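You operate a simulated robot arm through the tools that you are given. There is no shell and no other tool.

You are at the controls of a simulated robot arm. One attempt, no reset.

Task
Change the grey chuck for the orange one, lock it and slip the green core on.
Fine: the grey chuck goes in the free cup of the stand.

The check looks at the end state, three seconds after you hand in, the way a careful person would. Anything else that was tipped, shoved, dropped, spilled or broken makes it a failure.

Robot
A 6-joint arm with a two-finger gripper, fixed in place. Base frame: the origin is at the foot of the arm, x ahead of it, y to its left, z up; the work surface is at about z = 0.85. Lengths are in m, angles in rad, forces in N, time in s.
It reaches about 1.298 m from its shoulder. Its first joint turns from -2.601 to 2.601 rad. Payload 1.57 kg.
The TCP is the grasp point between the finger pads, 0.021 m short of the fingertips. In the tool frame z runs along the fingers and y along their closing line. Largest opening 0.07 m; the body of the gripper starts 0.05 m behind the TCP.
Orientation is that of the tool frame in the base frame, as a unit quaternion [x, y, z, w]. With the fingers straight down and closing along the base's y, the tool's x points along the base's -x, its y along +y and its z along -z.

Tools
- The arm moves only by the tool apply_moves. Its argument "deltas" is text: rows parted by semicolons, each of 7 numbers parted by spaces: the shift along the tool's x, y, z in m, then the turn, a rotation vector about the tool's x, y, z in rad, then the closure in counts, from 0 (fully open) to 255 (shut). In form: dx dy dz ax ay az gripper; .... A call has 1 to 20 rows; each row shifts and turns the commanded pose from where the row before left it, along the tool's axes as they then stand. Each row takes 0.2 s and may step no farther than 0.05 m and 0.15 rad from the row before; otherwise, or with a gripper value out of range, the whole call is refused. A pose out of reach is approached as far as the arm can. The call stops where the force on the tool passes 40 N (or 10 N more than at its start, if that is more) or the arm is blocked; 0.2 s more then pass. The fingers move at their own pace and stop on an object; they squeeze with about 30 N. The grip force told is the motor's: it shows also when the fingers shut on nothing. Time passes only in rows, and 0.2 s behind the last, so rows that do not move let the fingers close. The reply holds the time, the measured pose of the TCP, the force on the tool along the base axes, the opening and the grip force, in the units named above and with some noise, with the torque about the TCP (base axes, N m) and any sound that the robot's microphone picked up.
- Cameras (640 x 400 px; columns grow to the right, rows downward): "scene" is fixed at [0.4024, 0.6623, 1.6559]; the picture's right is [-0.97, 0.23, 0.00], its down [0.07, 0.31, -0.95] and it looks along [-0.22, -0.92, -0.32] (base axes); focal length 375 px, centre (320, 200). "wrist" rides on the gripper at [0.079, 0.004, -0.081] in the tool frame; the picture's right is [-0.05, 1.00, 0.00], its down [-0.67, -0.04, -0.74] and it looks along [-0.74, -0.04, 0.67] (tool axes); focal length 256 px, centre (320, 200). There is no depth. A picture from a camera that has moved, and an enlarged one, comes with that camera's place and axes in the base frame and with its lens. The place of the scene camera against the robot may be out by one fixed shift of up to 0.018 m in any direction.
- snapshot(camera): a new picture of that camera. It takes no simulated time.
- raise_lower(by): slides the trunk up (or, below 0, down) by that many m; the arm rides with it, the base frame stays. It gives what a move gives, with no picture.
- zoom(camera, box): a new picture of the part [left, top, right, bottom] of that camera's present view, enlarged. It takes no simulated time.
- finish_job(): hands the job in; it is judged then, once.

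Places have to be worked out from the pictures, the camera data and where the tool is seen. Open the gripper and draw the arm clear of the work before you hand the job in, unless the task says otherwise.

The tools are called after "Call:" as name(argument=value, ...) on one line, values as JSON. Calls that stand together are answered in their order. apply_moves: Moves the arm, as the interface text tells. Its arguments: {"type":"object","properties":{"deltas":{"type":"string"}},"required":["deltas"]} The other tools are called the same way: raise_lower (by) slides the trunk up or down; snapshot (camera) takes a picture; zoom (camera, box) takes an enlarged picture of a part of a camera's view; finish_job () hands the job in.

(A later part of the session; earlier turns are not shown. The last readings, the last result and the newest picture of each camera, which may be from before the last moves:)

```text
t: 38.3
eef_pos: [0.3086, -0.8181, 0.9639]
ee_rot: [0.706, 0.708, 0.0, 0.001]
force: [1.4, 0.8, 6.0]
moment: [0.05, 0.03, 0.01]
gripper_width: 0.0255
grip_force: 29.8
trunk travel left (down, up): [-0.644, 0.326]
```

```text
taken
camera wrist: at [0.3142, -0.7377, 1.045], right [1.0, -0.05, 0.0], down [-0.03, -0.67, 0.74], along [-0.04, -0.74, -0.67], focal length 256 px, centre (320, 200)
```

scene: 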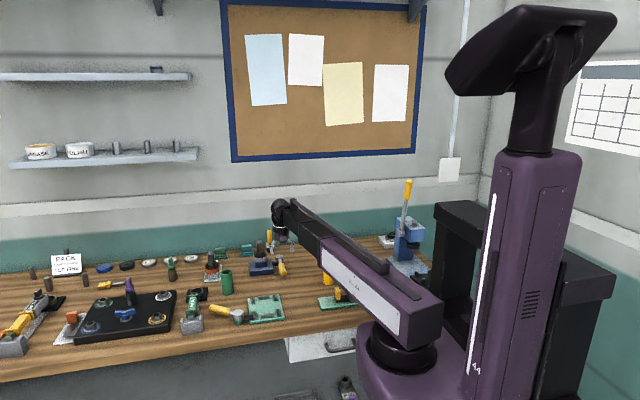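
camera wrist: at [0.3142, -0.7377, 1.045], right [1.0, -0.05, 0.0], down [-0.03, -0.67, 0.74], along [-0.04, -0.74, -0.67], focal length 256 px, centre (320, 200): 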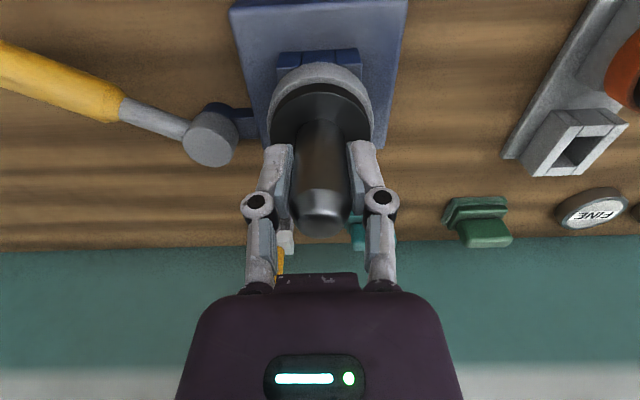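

Aligned: chuck axis ≈ (0.309, -0.818). Now I lift slowly and watch the force to see whether it is really unlocked.

Call:
raise_lower(by=0.01)

```text
t: 38.9
eef_pos: [0.309, -0.8189, 0.9731]
ee_rot: [0.706, 0.709, 0.0, 0.0]
force: [0.7, 0.4, -2.5]
moment: [0.06, 0.02, 0.01]
gripper_width: 0.0256
grip_force: 30.1
trunk travel left (down, up): [-0.654, 0.316]
```

It lifts freely. I raise further and look.

Call:
raise_lower(by=0.09)

Call:
snapshot(camera="wrist")

Call:
zoom(camera="scene", box=[190, 190, 350, 290])

```text
t: 40.2
eef_pos: [0.3095, -0.8185, 1.063]
ee_rot: [0.706, 0.709, 0.0, 0.0]
force: [-0.4, 0.8, -2.6]
moment: [0.0, 0.01, -0.01]
gripper_width: 0.0255
grip_force: 30.0
trunk travel left (down, up): [-0.744, 0.226]
```

```text
taken
camera wrist: at [0.3144, -0.7384, 1.1443], right [1.0, -0.05, 0.0], down [-0.03, -0.67, 0.74], along [-0.04, -0.74, -0.67], focal length 256 px, centre (320, 200)
```

wrist: 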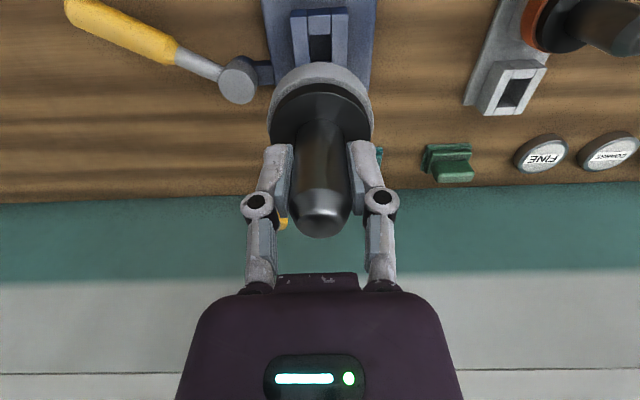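

```text
4.00 times, centred on (270, 240) of scene
camera zoom: at [0.4024, 0.6623, 1.6559], right [-0.97, 0.23, 0.0], down [0.07, 0.31, -0.95], along [-0.22, -0.92, -0.32], focal length 1499 px, centre (520, 40)
```

zoom: 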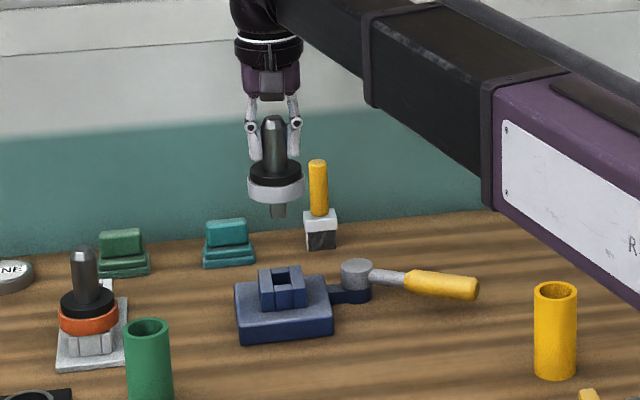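

The grey chuck came out with a short rectangular shank. I zoom on it and on the empty blue socket and the free cup.

Call:
zoom(camera="scene", box=[236, 205, 284, 235])

Call:
zoom(camera="wrist", box=[250, 0, 390, 87])

Call:
zoom(camera="wrist", box=[450, 20, 610, 120])

```text
13.33 times, centred on (260, 220) of scene
camera zoom: at [0.4024, 0.6623, 1.6559], right [-0.97, 0.23, 0.0], down [0.07, 0.31, -0.95], along [-0.22, -0.92, -0.32], focal length 4997 px, centre (1120, -67)
```

zoom: 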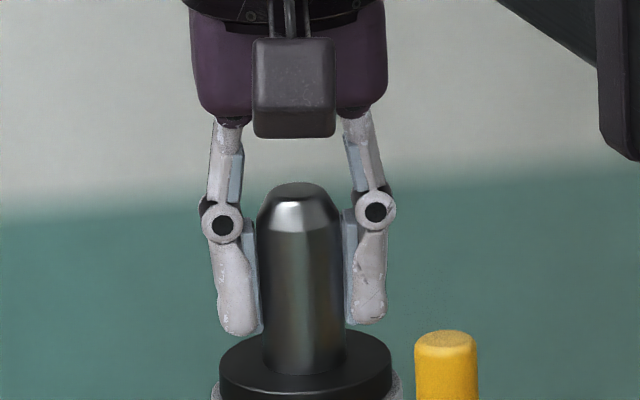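

```text
4.57 times, centred on (320, 44) of wrist
camera zoom: at [0.3144, -0.7384, 1.1443], right [1.0, -0.05, 0.0], down [-0.03, -0.67, 0.74], along [-0.04, -0.74, -0.67], focal length 1170 px, centre (320, 915)
```

zoom: 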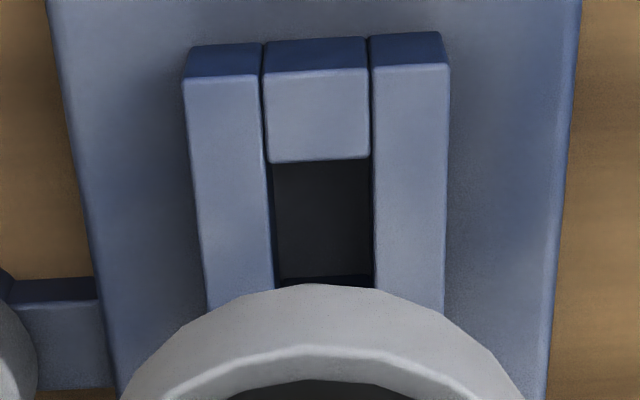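

```text
4.00 times, centred on (530, 70) of wrist
camera zoom: at [0.3144, -0.7384, 1.1443], right [1.0, -0.05, 0.0], down [-0.03, -0.67, 0.74], along [-0.04, -0.74, -0.67], focal length 1024 px, centre (-520, 720)
```

zoom: 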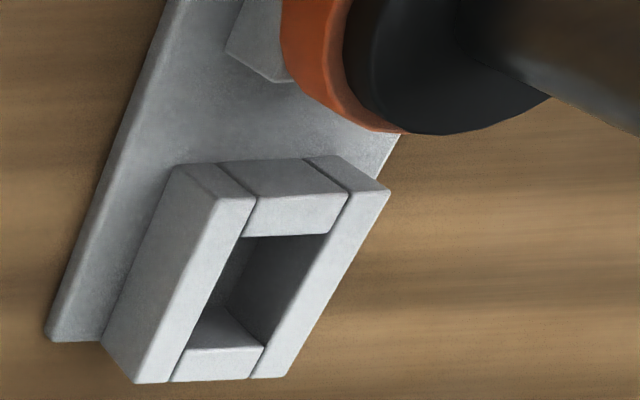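

The blue socket and the free cup are both rectangular with the same orientation, so no turning is needed. I carry the grey chuck around the back (−y first) toward the free cup at about (0.51, -0.87), staying high.

Call:
raise_lower(by=0.03)

Call:
apply_moves(deltas="-0.025 0 0 0 0 0 255; -0.025 0 0 0 0 0 255; 0 0.03 0 0 0 0 255; 0 0.03 0 0 0 0 255; 0 0.03 0 0 0 0 255; 0 0.03 0 0 0 0 255; 0 0.03 0 0 0 0 255; 0 0.03 0 0 0 0 255; 0 0.02 0 0 0 0 255; 0 0 0 0 0 0 255")

Call:
snapshot(camera="wrist")

Call:
zoom(camera="scene", box=[160, 190, 320, 290])

```text
t: 40.9
eef_pos: [0.3091, -0.8188, 1.0916]
ee_rot: [0.706, 0.708, 0.0, 0.0]
force: [-0.4, 0.3, -3.8]
moment: [0.01, 0.01, 0.02]
gripper_width: 0.0253
grip_force: 30.2
trunk travel left (down, up): [-0.774, 0.196]
```

```text
t: 43.1
eef_pos: [0.51, -0.8687, 1.0931]
ee_rot: [0.707, 0.707, 0.0, 0.0]
force: [-0.7, -0.6, -3.1]
moment: [-0.02, -0.01, 0.01]
gripper_width: 0.0253
grip_force: 30.5
trunk travel left (down, up): [-0.774, 0.196]
```

```text
taken
camera wrist: at [0.5155, -0.7888, 1.1744], right [1.0, -0.05, 0.0], down [-0.03, -0.67, 0.74], along [-0.04, -0.74, -0.67], focal length 256 px, centre (320, 200)
```

wrist: 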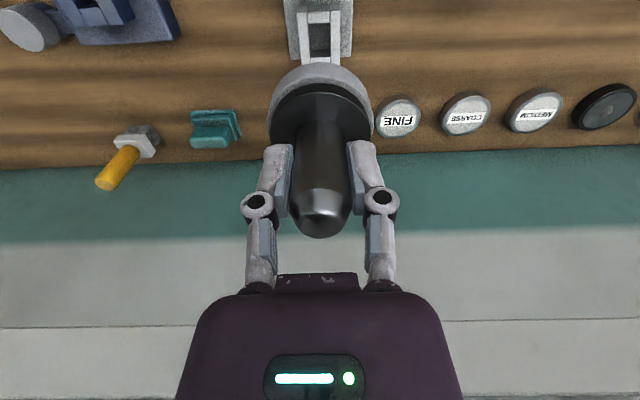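

```text
4.00 times, centred on (240, 240) of scene
camera zoom: at [0.4024, 0.6623, 1.6559], right [-0.97, 0.23, 0.0], down [0.07, 0.31, -0.95], along [-0.22, -0.92, -0.32], focal length 1499 px, centre (640, 40)
```

zoom: 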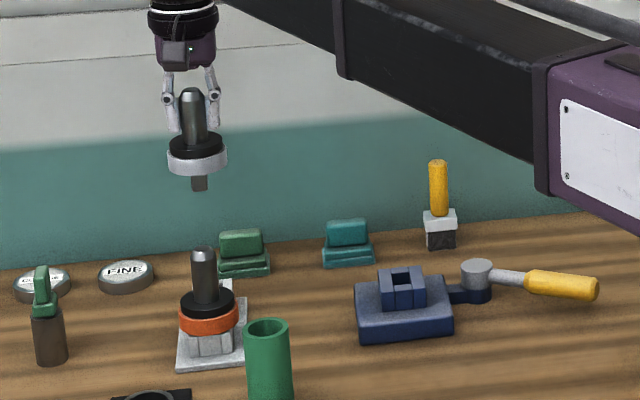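

I lower to the same height at which I photographed the blue socket, so I can compare the pixel position of the free cup directly.

Call:
raise_lower(by=-0.03)

Call:
zoom(camera="wrist", box=[250, 0, 390, 87])

```text
t: 43.9
eef_pos: [0.5099, -0.8694, 1.0626]
ee_rot: [0.706, 0.708, 0.0, 0.001]
force: [-0.5, 0.4, -2.0]
moment: [0.01, 0.02, -0.01]
gripper_width: 0.0255
grip_force: 30.0
trunk travel left (down, up): [-0.744, 0.226]
```

```text
4.57 times, centred on (320, 44) of wrist
camera zoom: at [0.5154, -0.7888, 1.1443], right [1.0, -0.05, 0.0], down [-0.03, -0.67, 0.74], along [-0.04, -0.74, -0.67], focal length 1170 px, centre (320, 915)
```

zoom: 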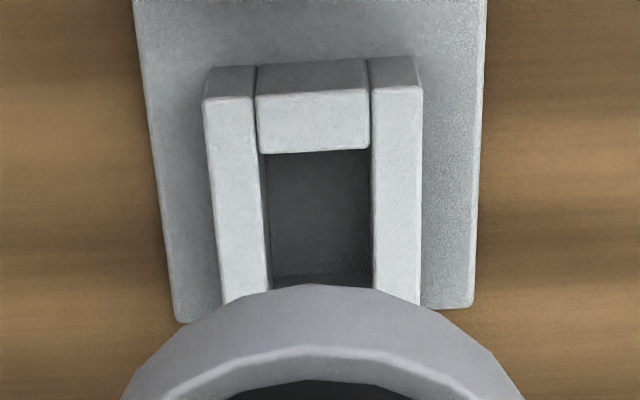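

The free cup's midline is ~0.8 mm toward −x and its front edge suggests ~1.3 mm toward +y compared with the blue reference. I correct by that and lower to just above insertion.

Call:
apply_moves(deltas="0.0013 -0.0008 0 0 0 0 255; 0 0 0 0 0 0 255")

Call:
raise_lower(by=-0.065)

Call:
snapshot(camera="wrist")

Call:
zoom(camera="scene", box=[180, 220, 260, 270])

```text
t: 44.5
eef_pos: [0.5104, -0.8675, 1.0616]
ee_rot: [0.706, 0.708, 0.0, 0.002]
force: [-0.2, 0.4, -2.3]
moment: [0.01, 0.01, 0.02]
gripper_width: 0.0255
grip_force: 29.9
trunk travel left (down, up): [-0.744, 0.226]
```

```text
t: 45.5
eef_pos: [0.5094, -0.8678, 0.9979]
ee_rot: [0.706, 0.708, 0.0, 0.0]
force: [-0.5, 0.7, -2.8]
moment: [0.01, -0.02, 0.0]
gripper_width: 0.0252
grip_force: 29.7
trunk travel left (down, up): [-0.679, 0.291]
```

```text
taken
camera wrist: at [0.5147, -0.788, 1.0794], right [1.0, -0.05, 0.0], down [-0.03, -0.67, 0.74], along [-0.04, -0.74, -0.67], focal length 256 px, centre (320, 200)
```

wrist: 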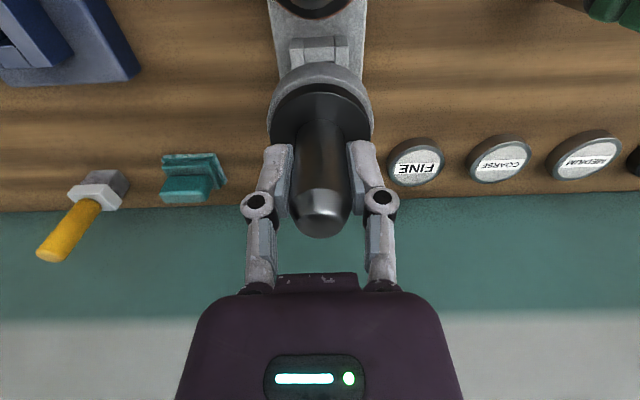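

```text
8.00 times, centred on (220, 245) of scene
camera zoom: at [0.4024, 0.6623, 1.6559], right [-0.97, 0.23, 0.0], down [0.07, 0.31, -0.95], along [-0.22, -0.92, -0.32], focal length 2998 px, centre (1120, -160)
```

zoom: 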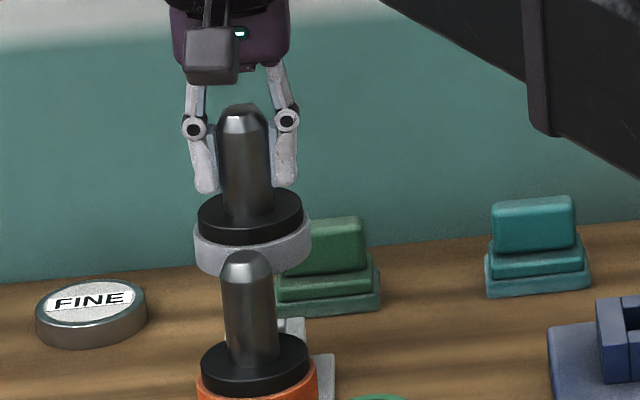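

Positions agree. I lower in small steps, watching the force for contact.

Call:
raise_lower(by=-0.01)

Call:
raise_lower(by=-0.005)

```text
t: 46.1
eef_pos: [0.5094, -0.8681, 0.9889]
ee_rot: [0.706, 0.709, 0.0, 0.001]
force: [-0.2, -0.1, -3.6]
moment: [0.0, -0.01, 0.0]
gripper_width: 0.0253
grip_force: 30.4
trunk travel left (down, up): [-0.669, 0.301]
```

```text
t: 46.6
eef_pos: [0.5104, -0.8679, 0.983]
ee_rot: [0.706, 0.709, 0.0, 0.0]
force: [-0.2, -0.5, -2.6]
moment: [0.01, -0.04, 0.01]
gripper_width: 0.0254
grip_force: 29.8
trunk travel left (down, up): [-0.664, 0.306]
```

No contact yet at the height where a misaligned shank should touch. I go on.

Call:
raise_lower(by=-0.005)

Call:
raise_lower(by=-0.005)

Call:
snapshot(camera="wrist")

Call:
zoom(camera="scene", box=[180, 230, 260, 280])

```text
t: 47.2
eef_pos: [0.5098, -0.8684, 0.9776]
ee_rot: [0.706, 0.708, 0.0, 0.0]
force: [-0.6, 0.1, -3.7]
moment: [0.03, -0.03, 0.0]
gripper_width: 0.0255
grip_force: 30.4
trunk travel left (down, up): [-0.659, 0.311]
```

```text
t: 47.7
eef_pos: [0.5095, -0.8671, 0.9728]
ee_rot: [0.706, 0.708, -0.001, 0.0]
force: [-0.7, -0.5, -2.6]
moment: [-0.01, 0.01, -0.02]
gripper_width: 0.0257
grip_force: 30.2
trunk travel left (down, up): [-0.654, 0.316]
```

```text
taken
camera wrist: at [0.5147, -0.788, 1.0543], right [1.0, -0.05, 0.0], down [-0.03, -0.67, 0.74], along [-0.04, -0.74, -0.67], focal length 256 px, centre (320, 200)
```

wrist: 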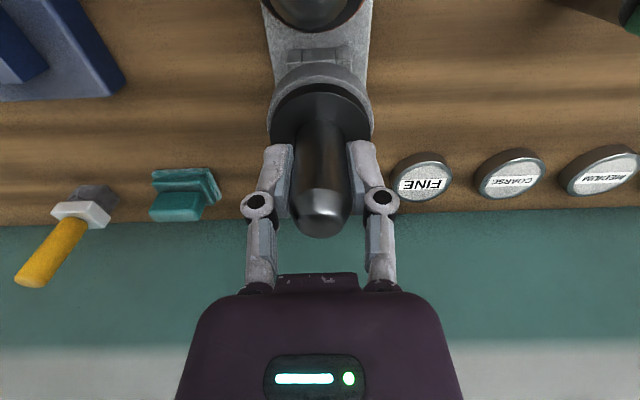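

```text
8.00 times, centred on (220, 255) of scene
camera zoom: at [0.4024, 0.6623, 1.6559], right [-0.97, 0.23, 0.0], down [0.07, 0.31, -0.95], along [-0.22, -0.92, -0.32], focal length 2998 px, centre (1120, -240)
```

zoom: 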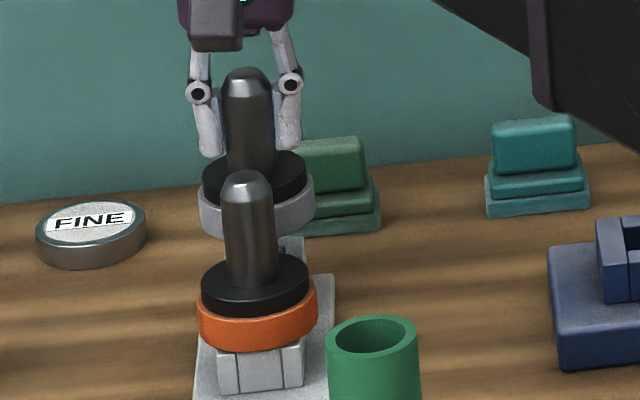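

Still no contact, and re-triangulating the orange spindle top (z≈0.963) shows the stand is ~23 mm lower than the blue base; that changes my y estimate of the free cup to about -0.874. I raise to the equivalent relative height (TCP 1.040), shift, and compare with the blue reference picture again.

Call:
raise_lower(by=0.067)

Call:
apply_moves(deltas="-0.006 -0.0007 0 0 0 0 255; 0 0 0 0 0 0 255")

Call:
zoom(camera="wrist", box=[250, 0, 390, 87])

Call:
zoom(camera="scene", box=[180, 230, 292, 300])

```text
t: 48.8
eef_pos: [0.5097, -0.8699, 1.0392]
ee_rot: [0.706, 0.708, 0.0, 0.0]
force: [0.5, -0.1, -3.4]
moment: [0.0, -0.01, -0.01]
gripper_width: 0.0253
grip_force: 30.4
trunk travel left (down, up): [-0.721, 0.249]
```

```text
t: 49.4
eef_pos: [0.5094, -0.8732, 1.0395]
ee_rot: [0.706, 0.709, 0.0, 0.0]
force: [0.6, -0.4, -2.9]
moment: [-0.01, -0.03, 0.02]
gripper_width: 0.0255
grip_force: 29.6
trunk travel left (down, up): [-0.721, 0.249]
```

```text
4.57 times, centred on (320, 44) of wrist
camera zoom: at [0.5141, -0.7929, 1.1213], right [1.0, -0.05, 0.0], down [-0.03, -0.67, 0.74], along [-0.04, -0.74, -0.67], focal length 1170 px, centre (320, 915)
```

zoom: 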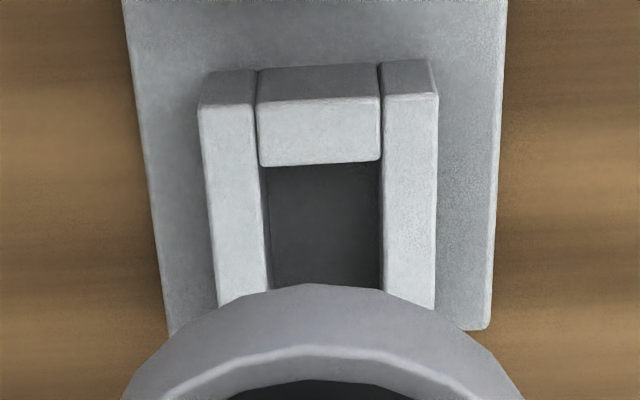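

```text
5.71 times, centred on (236, 265) of scene
camera zoom: at [0.4024, 0.6623, 1.6559], right [-0.97, 0.23, 0.0], down [0.07, 0.31, -0.95], along [-0.22, -0.92, -0.32], focal length 2142 px, centre (800, -171)
```

zoom: 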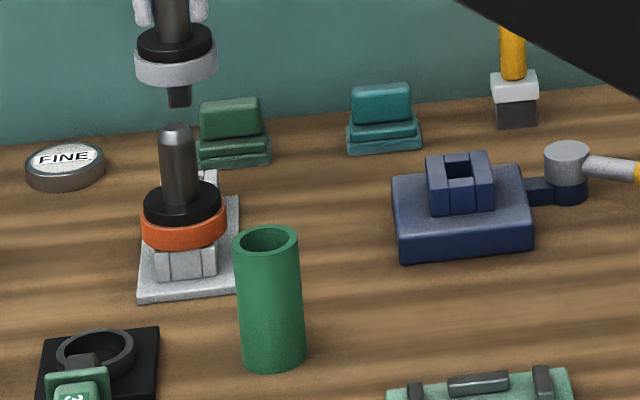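

The cup now matches the blue reference nearly exactly in x and in its front edge. As its hole is a bit longer, I shift 1 mm more toward −y and lower, stopping often from about 0.972.

Call:
apply_moves(deltas="-0.001 0 0 0 0 0 255; 0 0 0 0 0 0 255")

Call:
raise_lower(by=-0.067)

Call:
raise_lower(by=-0.006)

Call:
raise_lower(by=-0.004)

```text
t: 50.0
eef_pos: [0.5088, -0.8745, 1.0387]
ee_rot: [0.705, 0.709, 0.0, 0.0]
force: [1.2, 0.0, -2.6]
moment: [-0.02, 0.02, 0.04]
gripper_width: 0.0253
grip_force: 30.0
trunk travel left (down, up): [-0.721, 0.249]
```

```text
t: 51.0
eef_pos: [0.5103, -0.8744, 0.9725]
ee_rot: [0.706, 0.708, 0.0, 0.0]
force: [0.4, -0.5, -3.8]
moment: [-0.01, 0.01, 0.0]
gripper_width: 0.0252
grip_force: 29.5
trunk travel left (down, up): [-0.654, 0.316]
```

```text
t: 51.6
eef_pos: [0.5098, -0.8753, 0.9671]
ee_rot: [0.706, 0.708, 0.0, 0.001]
force: [0.0, 0.6, -2.9]
moment: [0.04, -0.03, -0.01]
gripper_width: 0.0251
grip_force: 29.8
trunk travel left (down, up): [-0.648, 0.322]
```

```text
t: 52.1
eef_pos: [0.5097, -0.8754, 0.9642]
ee_rot: [0.706, 0.708, 0.001, 0.0]
force: [0.3, -0.3, -3.7]
moment: [0.03, -0.03, 0.0]
gripper_width: 0.0252
grip_force: 29.7
trunk travel left (down, up): [-0.644, 0.326]
```

No contact so far. I continue in small steps and look.

Call:
raise_lower(by=-0.005)

Call:
raise_lower(by=-0.004)

Call:
snapshot(camera="wrist")

Call:
zoom(camera="scene", box=[180, 230, 260, 280])

```text
t: 52.6
eef_pos: [0.5107, -0.8742, 0.9567]
ee_rot: [0.706, 0.708, -0.001, 0.001]
force: [0.2, 0.3, -2.6]
moment: [0.0, 0.0, 0.02]
gripper_width: 0.0254
grip_force: 30.5
trunk travel left (down, up): [-0.639, 0.331]
```

```text
t: 53.2
eef_pos: [0.5098, -0.8748, 0.9531]
ee_rot: [0.706, 0.708, -0.001, -0.001]
force: [0.0, 0.5, -3.5]
moment: [0.02, -0.01, 0.03]
gripper_width: 0.0255
grip_force: 30.1
trunk travel left (down, up): [-0.635, 0.335]
```

```text
taken
camera wrist: at [0.5142, -0.7945, 1.0353], right [1.0, -0.05, 0.0], down [-0.03, -0.67, 0.74], along [-0.04, -0.74, -0.67], focal length 256 px, centre (320, 200)
```

wrist: 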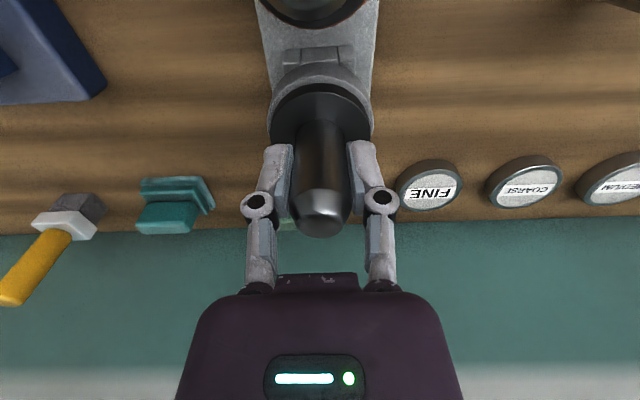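

```text
8.00 times, centred on (220, 255) of scene
camera zoom: at [0.4024, 0.6623, 1.6559], right [-0.97, 0.23, 0.0], down [0.07, 0.31, -0.95], along [-0.22, -0.92, -0.32], focal length 2998 px, centre (1120, -240)
```

zoom: 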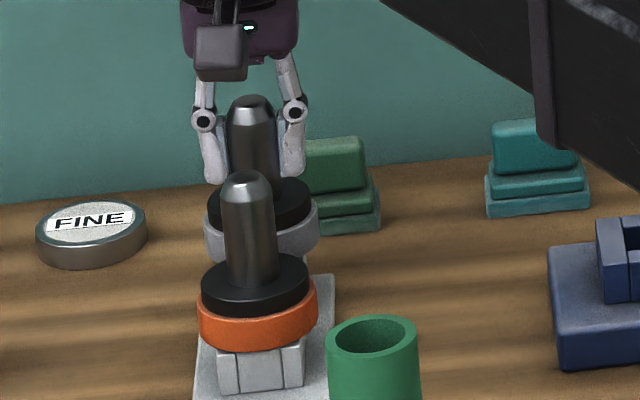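

It seems to be entering the cup without contact. I keep going.

Call:
raise_lower(by=-0.005)

Call:
raise_lower(by=-0.003)

Call:
raise_lower(by=-0.002)

```text
t: 53.7
eef_pos: [0.5093, -0.8746, 0.9491]
ee_rot: [0.706, 0.708, 0.0, 0.0]
force: [-0.3, -0.7, -3.2]
moment: [0.03, 0.05, 0.0]
gripper_width: 0.0253
grip_force: 30.6
trunk travel left (down, up): [-0.63, 0.34]
```

```text
t: 54.2
eef_pos: [0.509, -0.8758, 0.9461]
ee_rot: [0.706, 0.708, 0.0, 0.0]
force: [0.5, -0.2, -3.8]
moment: [-0.04, 0.01, 0.03]
gripper_width: 0.0257
grip_force: 30.1
trunk travel left (down, up): [-0.627, 0.343]
```

```text
t: 54.8
eef_pos: [0.5077, -0.8749, 0.9464]
ee_rot: [0.706, 0.709, 0.0, 0.0]
force: [1.8, -6.6, 18.1]
moment: [-0.37, -0.1, 0.05]
gripper_width: 0.0254
grip_force: 30.2
trunk travel left (down, up): [-0.625, 0.345]
```

Contact at z≈0.946 with a little sideways force. I look to decide whether it is seated or caught.

Call:
zoom(camera="wrist", box=[240, 0, 400, 100])

Call:
zoom(camera="scene", box=[180, 230, 260, 280])

```text
4.00 times, centred on (320, 50) of wrist
camera zoom: at [0.5138, -0.7939, 1.0269], right [1.0, -0.05, 0.0], down [-0.04, -0.66, 0.75], along [-0.04, -0.75, -0.67], focal length 1024 px, centre (320, 800)
```

zoom: 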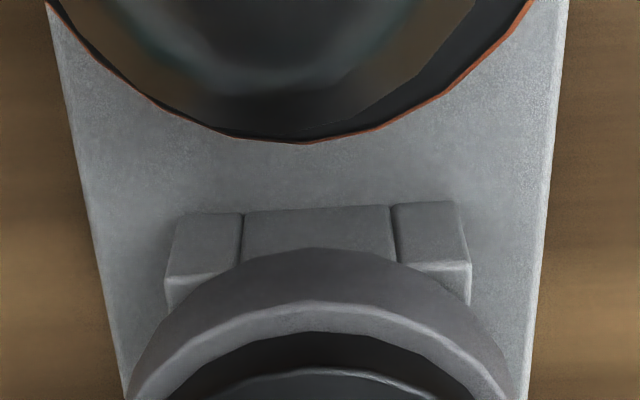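

```text
8.00 times, centred on (220, 255) of scene
camera zoom: at [0.4024, 0.6623, 1.6559], right [-0.97, 0.23, 0.0], down [0.07, 0.31, -0.95], along [-0.22, -0.92, -0.32], focal length 2998 px, centre (1120, -240)
```

zoom: 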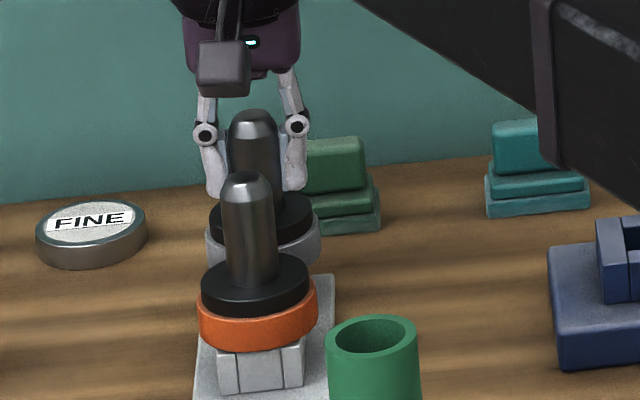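

The grey spindle top appears exactly where a seated chuck should be (matching the orange one displaced by the cup spacing), so this is the seat. I relieve the push slightly and open the fingers.

Call:
raise_lower(by=0.002)

Call:
apply_moves(deltas="0 0 0 0 0 0 200; 0 0 0 0 0 0 150; 0 0 0 0 0 0 100; 0 0 0 0 0 0 60; 0 0 0 0 0 0 0; 0 0 0 0 0 0 0")

Call:
snapshot(camera="wrist")

Call:
zoom(camera="scene", box=[180, 230, 260, 280])

```text
t: 55.3
eef_pos: [0.5091, -0.8748, 0.9468]
ee_rot: [0.706, 0.709, 0.001, 0.0]
force: [-0.9, 0.5, -1.9]
moment: [-0.03, 0.02, -0.04]
gripper_width: 0.0253
grip_force: 30.5
trunk travel left (down, up): [-0.627, 0.343]
```

```text
t: 56.7
eef_pos: [0.5093, -0.8746, 0.9458]
ee_rot: [0.706, 0.708, 0.001, -0.001]
force: [0.5, 0.7, -0.2]
moment: [-0.02, 0.01, 0.0]
gripper_width: 0.07
grip_force: 0.0
trunk travel left (down, up): [-0.627, 0.343]
```

```text
taken
camera wrist: at [0.5141, -0.7943, 1.0275], right [1.0, -0.05, 0.0], down [-0.03, -0.67, 0.74], along [-0.04, -0.74, -0.67], focal length 256 px, centre (320, 200)
```

wrist: 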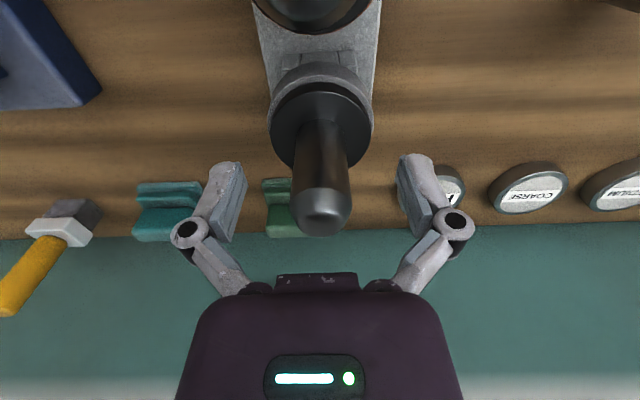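

```text
8.00 times, centred on (220, 255) of scene
camera zoom: at [0.4024, 0.6623, 1.6559], right [-0.97, 0.23, 0.0], down [0.07, 0.31, -0.95], along [-0.22, -0.92, -0.32], focal length 2998 px, centre (1120, -240)
```

zoom: 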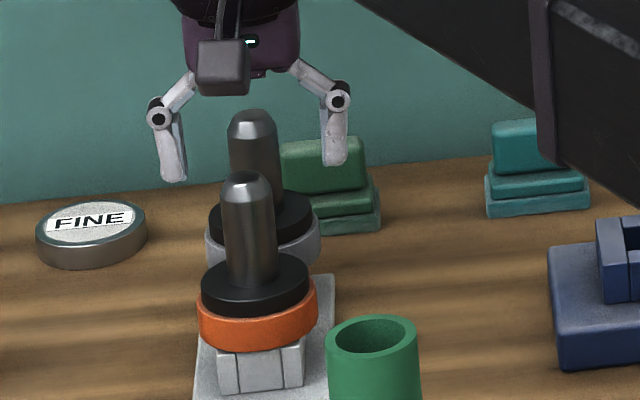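

The grey chuck stands upright in the free cup. I rise and move over the orange chuck (≈(0.510, -0.798)).

Call:
raise_lower(by=0.09)

Call:
apply_moves(deltas="0.0383 0 0 0 0 0 0; 0.0383 0 0 0 0 0 0; 0 0 0 0 0 -0.1428 0; 0 0 0 0 0 -0.1428 0; 0 0 0 0 0 -0.1428 0; 0 0 0 0 0 -0.1428 0; 0 0 0 0 0 -0.1428 0; 0 0 0 0 0 -0.1428 0; 0 0 0 0 0 -0.1428 0; 0 0 0 0 0 -0.1428 0; 0 0 0 0 0 -0.1428 0; 0 0 0 0 0 -0.1428 0; 0 0 0 0 0 -0.1428 0; 0 0 0 0 0 0 0; 0 0 0 0 0 0 0")

Call:
snapshot(camera="wrist")

```text
t: 57.9
eef_pos: [0.5084, -0.8747, 1.0372]
ee_rot: [0.706, 0.708, 0.0, 0.0]
force: [-0.3, 0.1, 0.4]
moment: [-0.03, -0.04, 0.02]
gripper_width: 0.0701
grip_force: 0.1
trunk travel left (down, up): [-0.717, 0.253]
```

```text
t: 61.1
eef_pos: [0.5097, -0.7988, 1.0368]
ee_rot: [-0.002, 1.0, 0.0, 0.0]
force: [-0.6, -0.9, 0.0]
moment: [0.0, 0.04, -0.02]
gripper_width: 0.0699
grip_force: 0.0
trunk travel left (down, up): [-0.717, 0.253]
```

```text
taken
camera wrist: at [0.4311, -0.7935, 1.1175], right [0.05, 1.0, 0.0], down [0.67, -0.03, 0.75], along [0.74, -0.04, -0.67], focal length 256 px, centre (320, 200)
```

wrist: 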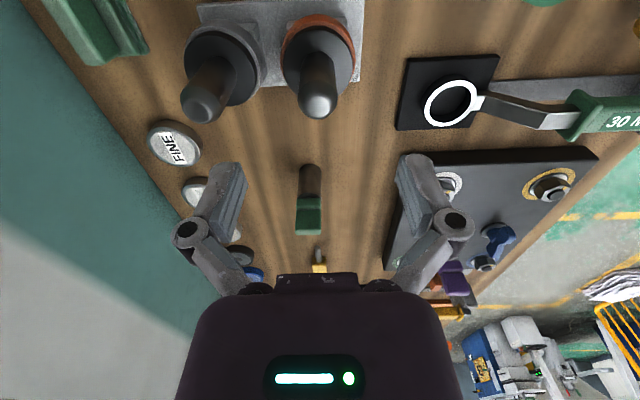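

The orange spindle tip is centred. I lower around it.

Call:
raise_lower(by=-0.05)

Call:
raise_lower(by=-0.041)

Call:
snapshot(camera="wrist")

```text
t: 62.0
eef_pos: [0.5097, -0.7979, 0.9867]
ee_rot: [-0.001, 1.0, 0.0, 0.0]
force: [0.1, -0.2, 0.9]
moment: [0.0, 0.02, 0.02]
gripper_width: 0.0697
grip_force: 0.0
trunk travel left (down, up): [-0.667, 0.303]
```

```text
t: 62.9
eef_pos: [0.5092, -0.7981, 0.9451]
ee_rot: [0.0, 1.0, 0.0, -0.001]
force: [0.4, 0.2, 0.4]
moment: [-0.01, -0.06, -0.02]
gripper_width: 0.07
grip_force: 0.1
trunk travel left (down, up): [-0.626, 0.344]
```

```text
taken
camera wrist: at [0.4311, -0.7933, 1.0265], right [0.05, 1.0, 0.0], down [0.67, -0.03, 0.75], along [0.74, -0.04, -0.67], focal length 256 px, centre (320, 200)
```

wrist: 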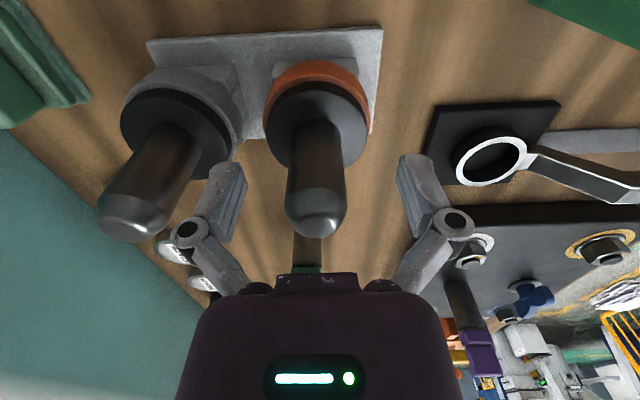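

Spindle is ~2 mm toward −y. I nudge and close to measure its y.

Call:
apply_moves(deltas="0 -0.002 0 0 0 0 0; 0 0 0 0 0 0 200; 0 0 0 0 0 0 200; 0 0 0 0 0 0 200; 0 0 0 0 0 0 200")

Call:
snapshot(camera="wrist")

```text
t: 64.1
eef_pos: [0.51, -0.7984, 0.9461]
ee_rot: [-0.001, 1.0, 0.001, 0.001]
force: [-0.9, 0.1, 7.5]
moment: [0.01, 0.03, 0.02]
gripper_width: 0.0244
grip_force: 29.5
trunk travel left (down, up): [-0.626, 0.344]
```

```text
taken
camera wrist: at [0.4307, -0.7946, 1.0271], right [0.05, 1.0, 0.0], down [0.67, -0.03, 0.75], along [0.74, -0.04, -0.67], focal length 256 px, centre (320, 200)
```

wrist: 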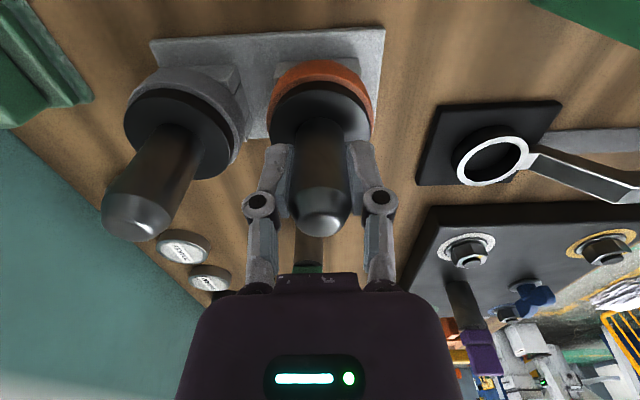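

Orange axis y ≈ -0.7998. I open, turn 90° about it and check the camera pose before gripping along x.

Call:
apply_moves(deltas="0 0 0 0 0 0 0; 0 0 0 0 0 0 0; 0 0 0 0 0 0 0; 0 0 0 0 0 0.1428 0; 0 0 0 0 0 0.1428 0; 0 0 0 0 0 0.1428 0; 0 0 0 0 0 0.1428 0; 0 0 0 0 0 0.1428 0; 0 0 0 0 0 0.1428 0; 0 0 0 0 0 0.1428 0; 0 0 0 0 0 0.1428 0; 0 0 0 0 0 0.1428 0; 0 0 0 0 0 0.1428 0; 0 0 0 0 0 0.1428 0; 0 0 0 0 0 0 0; 0 0 0 0 0 0 0")

Call:
snapshot(camera="wrist")

```text
t: 67.5
eef_pos: [0.5105, -0.8002, 0.9443]
ee_rot: [0.707, 0.707, 0.0, 0.0]
force: [-1.1, -0.3, 0.2]
moment: [0.01, -0.02, -0.01]
gripper_width: 0.0702
grip_force: 0.1
trunk travel left (down, up): [-0.626, 0.344]
```

```text
taken
camera wrist: at [0.5151, -0.7199, 1.0266], right [1.0, -0.05, 0.0], down [-0.03, -0.67, 0.74], along [-0.04, -0.74, -0.67], focal length 256 px, centre (320, 200)
```

wrist: 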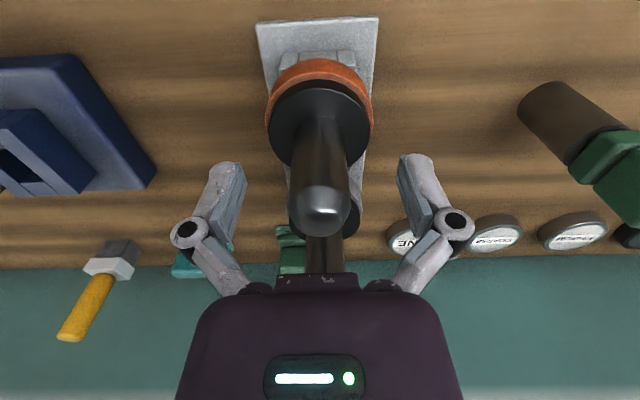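

I make a sub-millimetre y correction so the offset matches that of the grey chuck's grip, then close.

Call:
apply_moves(deltas="0.0008 0 0 0 0 0 0; 0 0 0 0 0 0 200; 0 0 0 0 0 0 200; 0 0 0 0 0 0 200; 0 0 0 0 0 0 255; 0 0 0 0 0 0 255")

Call:
snapshot(camera="wrist")

```text
t: 68.9
eef_pos: [0.5099, -0.7991, 0.9459]
ee_rot: [0.706, 0.709, 0.0, 0.001]
force: [-0.1, -1.0, 6.1]
moment: [0.01, 0.03, 0.0]
gripper_width: 0.0254
grip_force: 30.0
trunk travel left (down, up): [-0.626, 0.344]
```

```text
taken
camera wrist: at [0.5147, -0.7189, 1.027], right [1.0, -0.05, 0.0], down [-0.03, -0.67, 0.74], along [-0.04, -0.74, -0.67], focal length 256 px, centre (320, 200)
```

wrist: 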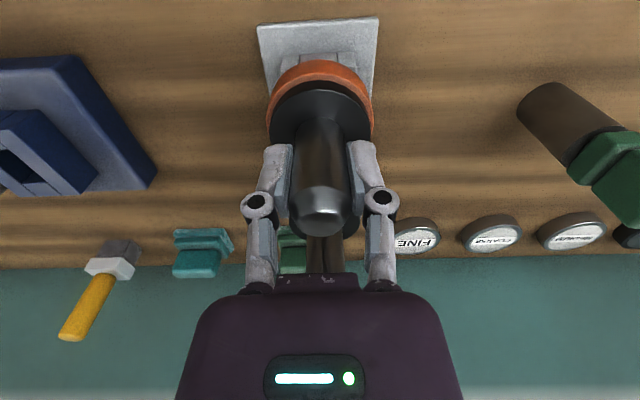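

Gripped. I lift the orange chuck out and check force.

Call:
raise_lower(by=0.015)

Call:
raise_lower(by=0.103)

Call:
zoom(camera="scene", box=[160, 190, 320, 290])

```text
t: 69.5
eef_pos: [0.5106, -0.8001, 0.9603]
ee_rot: [0.706, 0.708, 0.0, -0.001]
force: [-0.5, 0.1, -2.5]
moment: [0.0, -0.02, -0.01]
gripper_width: 0.0254
grip_force: 30.1
trunk travel left (down, up): [-0.641, 0.329]
```

```text
t: 70.9
eef_pos: [0.5115, -0.7997, 1.0626]
ee_rot: [0.706, 0.708, -0.001, 0.0]
force: [-0.1, -0.4, -4.7]
moment: [0.03, -0.02, 0.03]
gripper_width: 0.0254
grip_force: 30.2
trunk travel left (down, up): [-0.744, 0.226]
```

```text
4.00 times, centred on (240, 240) of scene
camera zoom: at [0.4024, 0.6623, 1.6559], right [-0.97, 0.23, 0.0], down [0.07, 0.31, -0.95], along [-0.22, -0.92, -0.32], focal length 1499 px, centre (640, 40)
```

zoom: 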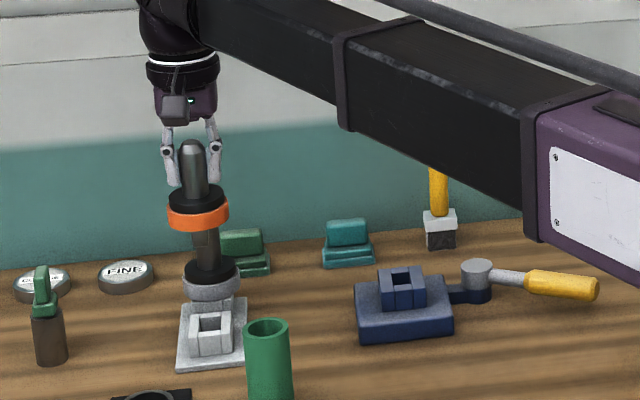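

The stand stays put and the orange chuck is clear. I carry it to the reference pose over the blue socket.

Call:
apply_moves(deltas="-0.0031 -0.0334 0 0 0 0 255; -0.0031 -0.0334 0 0 0 0 255; -0.0031 -0.0334 0 0 0 0 255; -0.0031 -0.0334 0 0 0 0 255; -0.0032 -0.0334 0 0 0 0 255; -0.0032 -0.0335 0 0 0 0 255; 0 0 0 0 0 0 255; 0 0 0 0 0 0 255")

Call:
zoom(camera="wrist", box=[250, 0, 390, 87])

Call:
snapshot(camera="scene")

```text
t: 72.7
eef_pos: [0.3086, -0.8181, 1.0624]
ee_rot: [0.706, 0.709, 0.0, 0.0]
force: [0.7, 0.1, -2.7]
moment: [-0.01, -0.02, 0.05]
gripper_width: 0.0256
grip_force: 30.1
trunk travel left (down, up): [-0.744, 0.226]
```

```text
4.57 times, centred on (320, 44) of wrist
camera zoom: at [0.313, -0.7385, 1.1444], right [1.0, -0.05, 0.0], down [-0.03, -0.67, 0.74], along [-0.04, -0.74, -0.67], focal length 1170 px, centre (320, 915)
```

zoom: 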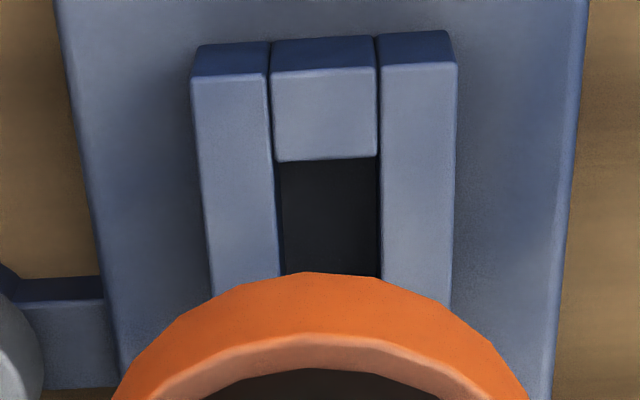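

```text
taken
```

scene: 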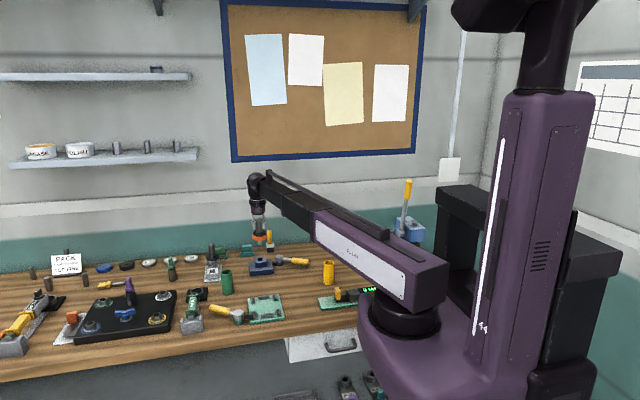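

Compared with the reference picture the socket sits 8 px right, i.e. I need +1.4 mm in x; y matches. I correct and lower to just above the socket.

Call:
apply_moves(deltas="0 0.0014 0 0 0 0 255; 0 0 0 0 0 0 255; 0 0 0 0 0 0 255")

Call:
zoom(camera="wrist", box=[250, 0, 390, 87])

Call:
raise_lower(by=-0.068)

Call:
snapshot(camera="wrist")

```text
t: 73.5
eef_pos: [0.3107, -0.8187, 1.0626]
ee_rot: [0.706, 0.708, 0.001, -0.001]
force: [-0.2, 0.0, -3.1]
moment: [-0.01, -0.03, 0.0]
gripper_width: 0.0254
grip_force: 30.0
trunk travel left (down, up): [-0.744, 0.226]
```

```text
4.57 times, centred on (320, 44) of wrist
camera zoom: at [0.3148, -0.7389, 1.1443], right [1.0, -0.05, 0.0], down [-0.03, -0.67, 0.74], along [-0.04, -0.74, -0.67], focal length 1170 px, centre (320, 915)
```

zoom: 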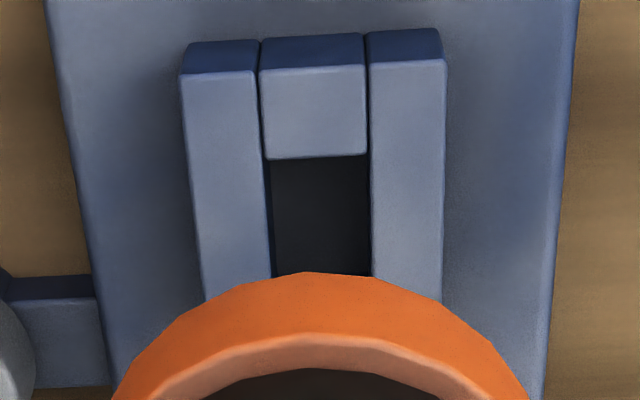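

```text
t: 74.5
eef_pos: [0.3094, -0.8201, 0.9948]
ee_rot: [0.706, 0.708, 0.001, 0.0]
force: [-0.4, 0.0, -3.1]
moment: [0.02, -0.01, 0.01]
gripper_width: 0.0253
grip_force: 29.7
trunk travel left (down, up): [-0.676, 0.294]
```

```text
taken
camera wrist: at [0.3148, -0.7388, 1.0764], right [1.0, -0.05, 0.0], down [-0.03, -0.67, 0.74], along [-0.04, -0.74, -0.67], focal length 256 px, centre (320, 200)
```

wrist: 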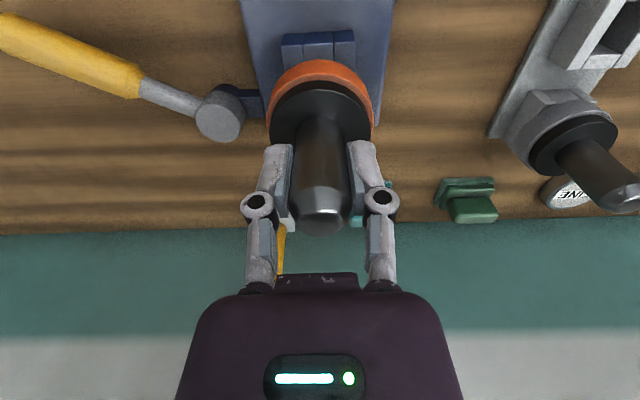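

Half-millimetre corrections toward the recorded seated pose (camera at 0.3142, -0.738), then lower in small steps.

Call:
apply_moves(deltas="0.0007 -0.0005 0 0 0 0 255; 0 0 0 0 0 0 255")

Call:
raise_lower(by=-0.007)

Call:
raise_lower(by=-0.003)

Call:
raise_lower(by=-0.003)

```text
t: 75.2
eef_pos: [0.3096, -0.8197, 0.9943]
ee_rot: [0.706, 0.708, 0.001, 0.0]
force: [0.0, 0.5, -3.1]
moment: [0.01, -0.02, 0.02]
gripper_width: 0.0252
grip_force: 30.1
trunk travel left (down, up): [-0.676, 0.294]
```

```text
t: 75.7
eef_pos: [0.309, -0.8192, 0.9882]
ee_rot: [0.706, 0.708, 0.001, 0.001]
force: [0.1, -0.9, -2.9]
moment: [0.03, -0.02, 0.01]
gripper_width: 0.0253
grip_force: 30.2
trunk travel left (down, up): [-0.669, 0.301]
```

```text
t: 76.2
eef_pos: [0.3102, -0.8188, 0.9838]
ee_rot: [0.706, 0.708, 0.0, 0.001]
force: [0.0, -0.1, -2.5]
moment: [0.0, -0.01, 0.02]
gripper_width: 0.0254
grip_force: 30.1
trunk travel left (down, up): [-0.666, 0.304]
```

```text
t: 76.8
eef_pos: [0.3097, -0.8188, 0.982]
ee_rot: [0.706, 0.708, 0.0, 0.001]
force: [0.5, -0.2, -2.6]
moment: [-0.02, 0.0, -0.02]
gripper_width: 0.0254
grip_force: 30.0
trunk travel left (down, up): [-0.663, 0.307]
```

No contact at 0.982 (a miss should touch near 0.988), so it looks to be going in. I continue.

Call:
raise_lower(by=-0.004)

Call:
raise_lower(by=-0.004)

Call:
raise_lower(by=-0.004)

Call:
raise_lower(by=-0.003)

```text
t: 77.3
eef_pos: [0.3101, -0.8183, 0.9787]
ee_rot: [0.706, 0.708, 0.001, 0.001]
force: [0.3, 1.1, -2.8]
moment: [0.04, 0.01, 0.01]
gripper_width: 0.0255
grip_force: 30.0
trunk travel left (down, up): [-0.659, 0.311]
```

```text
t: 77.8
eef_pos: [0.3088, -0.8196, 0.9733]
ee_rot: [0.706, 0.708, -0.001, -0.001]
force: [0.3, 0.3, -3.0]
moment: [0.02, 0.0, 0.0]
gripper_width: 0.0256
grip_force: 29.2
trunk travel left (down, up): [-0.655, 0.315]
```

```text
t: 78.3
eef_pos: [0.3099, -0.8184, 0.9697]
ee_rot: [0.706, 0.708, 0.0, 0.0]
force: [-0.5, 0.4, -2.7]
moment: [0.01, -0.02, -0.02]
gripper_width: 0.0254
grip_force: 29.8
trunk travel left (down, up): [-0.651, 0.319]
```

```text
t: 78.9
eef_pos: [0.3086, -0.8185, 0.9672]
ee_rot: [0.706, 0.708, 0.0, 0.0]
force: [-1.1, 0.2, -3.1]
moment: [-0.01, 0.01, -0.03]
gripper_width: 0.0253
grip_force: 29.8
trunk travel left (down, up): [-0.648, 0.322]
```

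Call:
raise_lower(by=-0.002)

Call:
raise_lower(by=-0.002)

```text
t: 79.4
eef_pos: [0.3102, -0.8193, 0.9656]
ee_rot: [0.706, 0.708, -0.001, 0.0]
force: [-0.2, 0.4, -3.1]
moment: [-0.02, 0.01, -0.01]
gripper_width: 0.0254
grip_force: 29.4
trunk travel left (down, up): [-0.646, 0.324]
```

```text
t: 79.9
eef_pos: [0.3088, -0.8181, 0.9648]
ee_rot: [0.706, 0.709, 0.0, 0.001]
force: [1.1, -3.0, 8.4]
moment: [-0.17, -0.08, -0.02]
gripper_width: 0.0253
grip_force: 30.1
trunk travel left (down, up): [-0.644, 0.326]
```

It touches at exactly the expected seat height. I open and check that it is seated.

Call:
apply_moves(deltas="0 0 0 0 0 0 200; 0 0 0 0 0 0 150; 0 0 0 0 0 0 100; 0 0 0 0 0 0 60; 0 0 0 0 0 0 0; 0 0 0 0 0 0 0")

Call:
zoom(camera="wrist", box=[200, 0, 440, 150])

Call:
zoom(camera="scene", box=[180, 225, 300, 300])

```text
t: 81.3
eef_pos: [0.3101, -0.8184, 0.9624]
ee_rot: [0.705, 0.709, 0.0, 0.0]
force: [-0.4, -0.4, 0.0]
moment: [0.01, -0.01, 0.0]
gripper_width: 0.0699
grip_force: 0.1
trunk travel left (down, up): [-0.644, 0.326]
```

```text
2.67 times, centred on (320, 75) of wrist
camera zoom: at [0.3142, -0.7383, 1.0445], right [1.0, -0.05, 0.0], down [-0.03, -0.67, 0.74], along [-0.04, -0.74, -0.67], focal length 683 px, centre (320, 533)
```

zoom: 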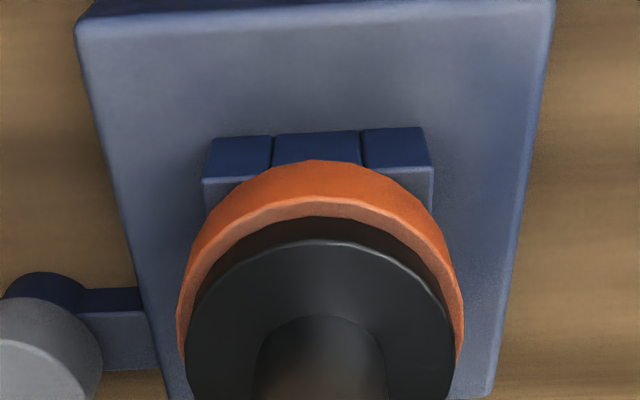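

```text
5.33 times, centred on (240, 262) of scene
camera zoom: at [0.4024, 0.6623, 1.6559], right [-0.97, 0.23, 0.0], down [0.07, 0.31, -0.95], along [-0.22, -0.92, -0.32], focal length 1999 px, centre (747, -133)
```

zoom: 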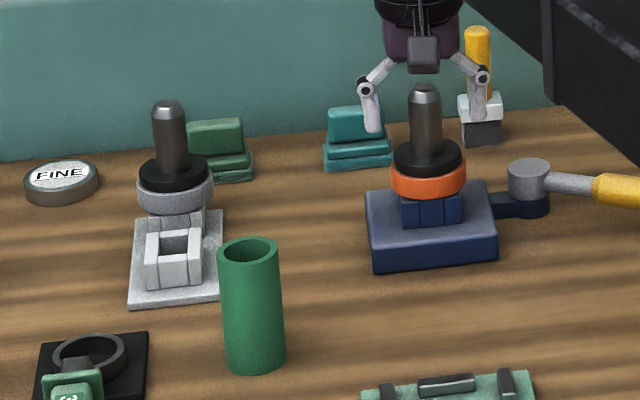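

Both chucks are seated upright. Now I rise and go to the open lever handle, aligning the fingers across it (lever angle ≈ 62°).

Call:
raise_lower(by=0.1)

Call:
apply_moves(deltas="0.005 -0.0375 0 0 0 0 0; 0.005 -0.0375 0 0 0 0 0; 0.005 -0.0375 0 0 0 0 0; 0.005 -0.0375 0 0 0 0 0; 0.005 -0.037 0 0 0 0 0; 0 0 0 0 0 -0.135 0; 0 0 0 0 0 -0.135 0; 0 0 0 0 0 -0.135 0; 0 0 0 0 0 -0.135 0; 0 0 0 0 0 -0.135 0; 0 0 0 0 0 -0.135 0; 0 0 0 0 0 -0.135 0; 0 0 0 0 0 -0.135 0; 0 0 0 0 0 0 0; 0 0 0 0 0 0 0")

Call:
snapshot(camera="wrist")

```text
t: 82.6
eef_pos: [0.309, -0.8177, 1.0624]
ee_rot: [0.705, 0.709, 0.0, 0.0]
force: [-0.2, -0.1, 0.1]
moment: [0.03, 0.01, -0.03]
gripper_width: 0.0699
grip_force: 0.2
trunk travel left (down, up): [-0.744, 0.226]
```

```text
t: 85.8
eef_pos: [0.1242, -0.7925, 1.0634]
ee_rot: [0.241, 0.971, 0.0, 0.0]
force: [-0.5, -0.2, -0.2]
moment: [-0.01, 0.03, -0.03]
gripper_width: 0.0701
grip_force: 0.0
trunk travel left (down, up): [-0.744, 0.226]
```

```text
taken
camera wrist: at [0.0558, -0.7516, 1.1444], right [0.52, 0.86, 0.0], down [0.57, -0.34, 0.75], along [0.64, -0.38, -0.67], focal length 256 px, centre (320, 200)
```

wrist: 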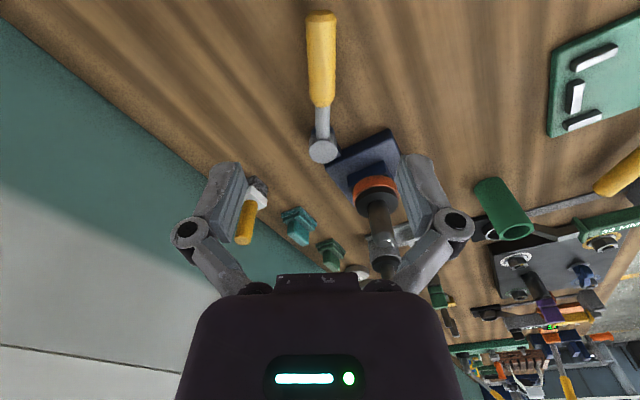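

The handle is centred and aligned under the gripper. I lower onto it in two stages.

Call:
raise_lower(by=-0.12)

Call:
snapshot(camera="wrist")

```text
t: 87.3
eef_pos: [0.123, -0.7925, 0.9433]
ee_rot: [0.242, 0.97, 0.0, -0.001]
force: [-0.4, -0.1, 0.7]
moment: [0.0, -0.02, 0.01]
gripper_width: 0.07
grip_force: 0.2
trunk travel left (down, up): [-0.624, 0.346]
```

```text
taken
camera wrist: at [0.0559, -0.7515, 1.0245], right [0.52, 0.86, 0.0], down [0.57, -0.34, 0.75], along [0.64, -0.38, -0.67], focal length 256 px, centre (320, 200)
```

wrist: 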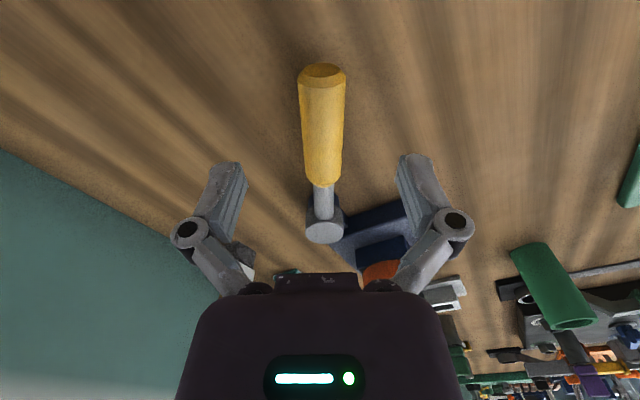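

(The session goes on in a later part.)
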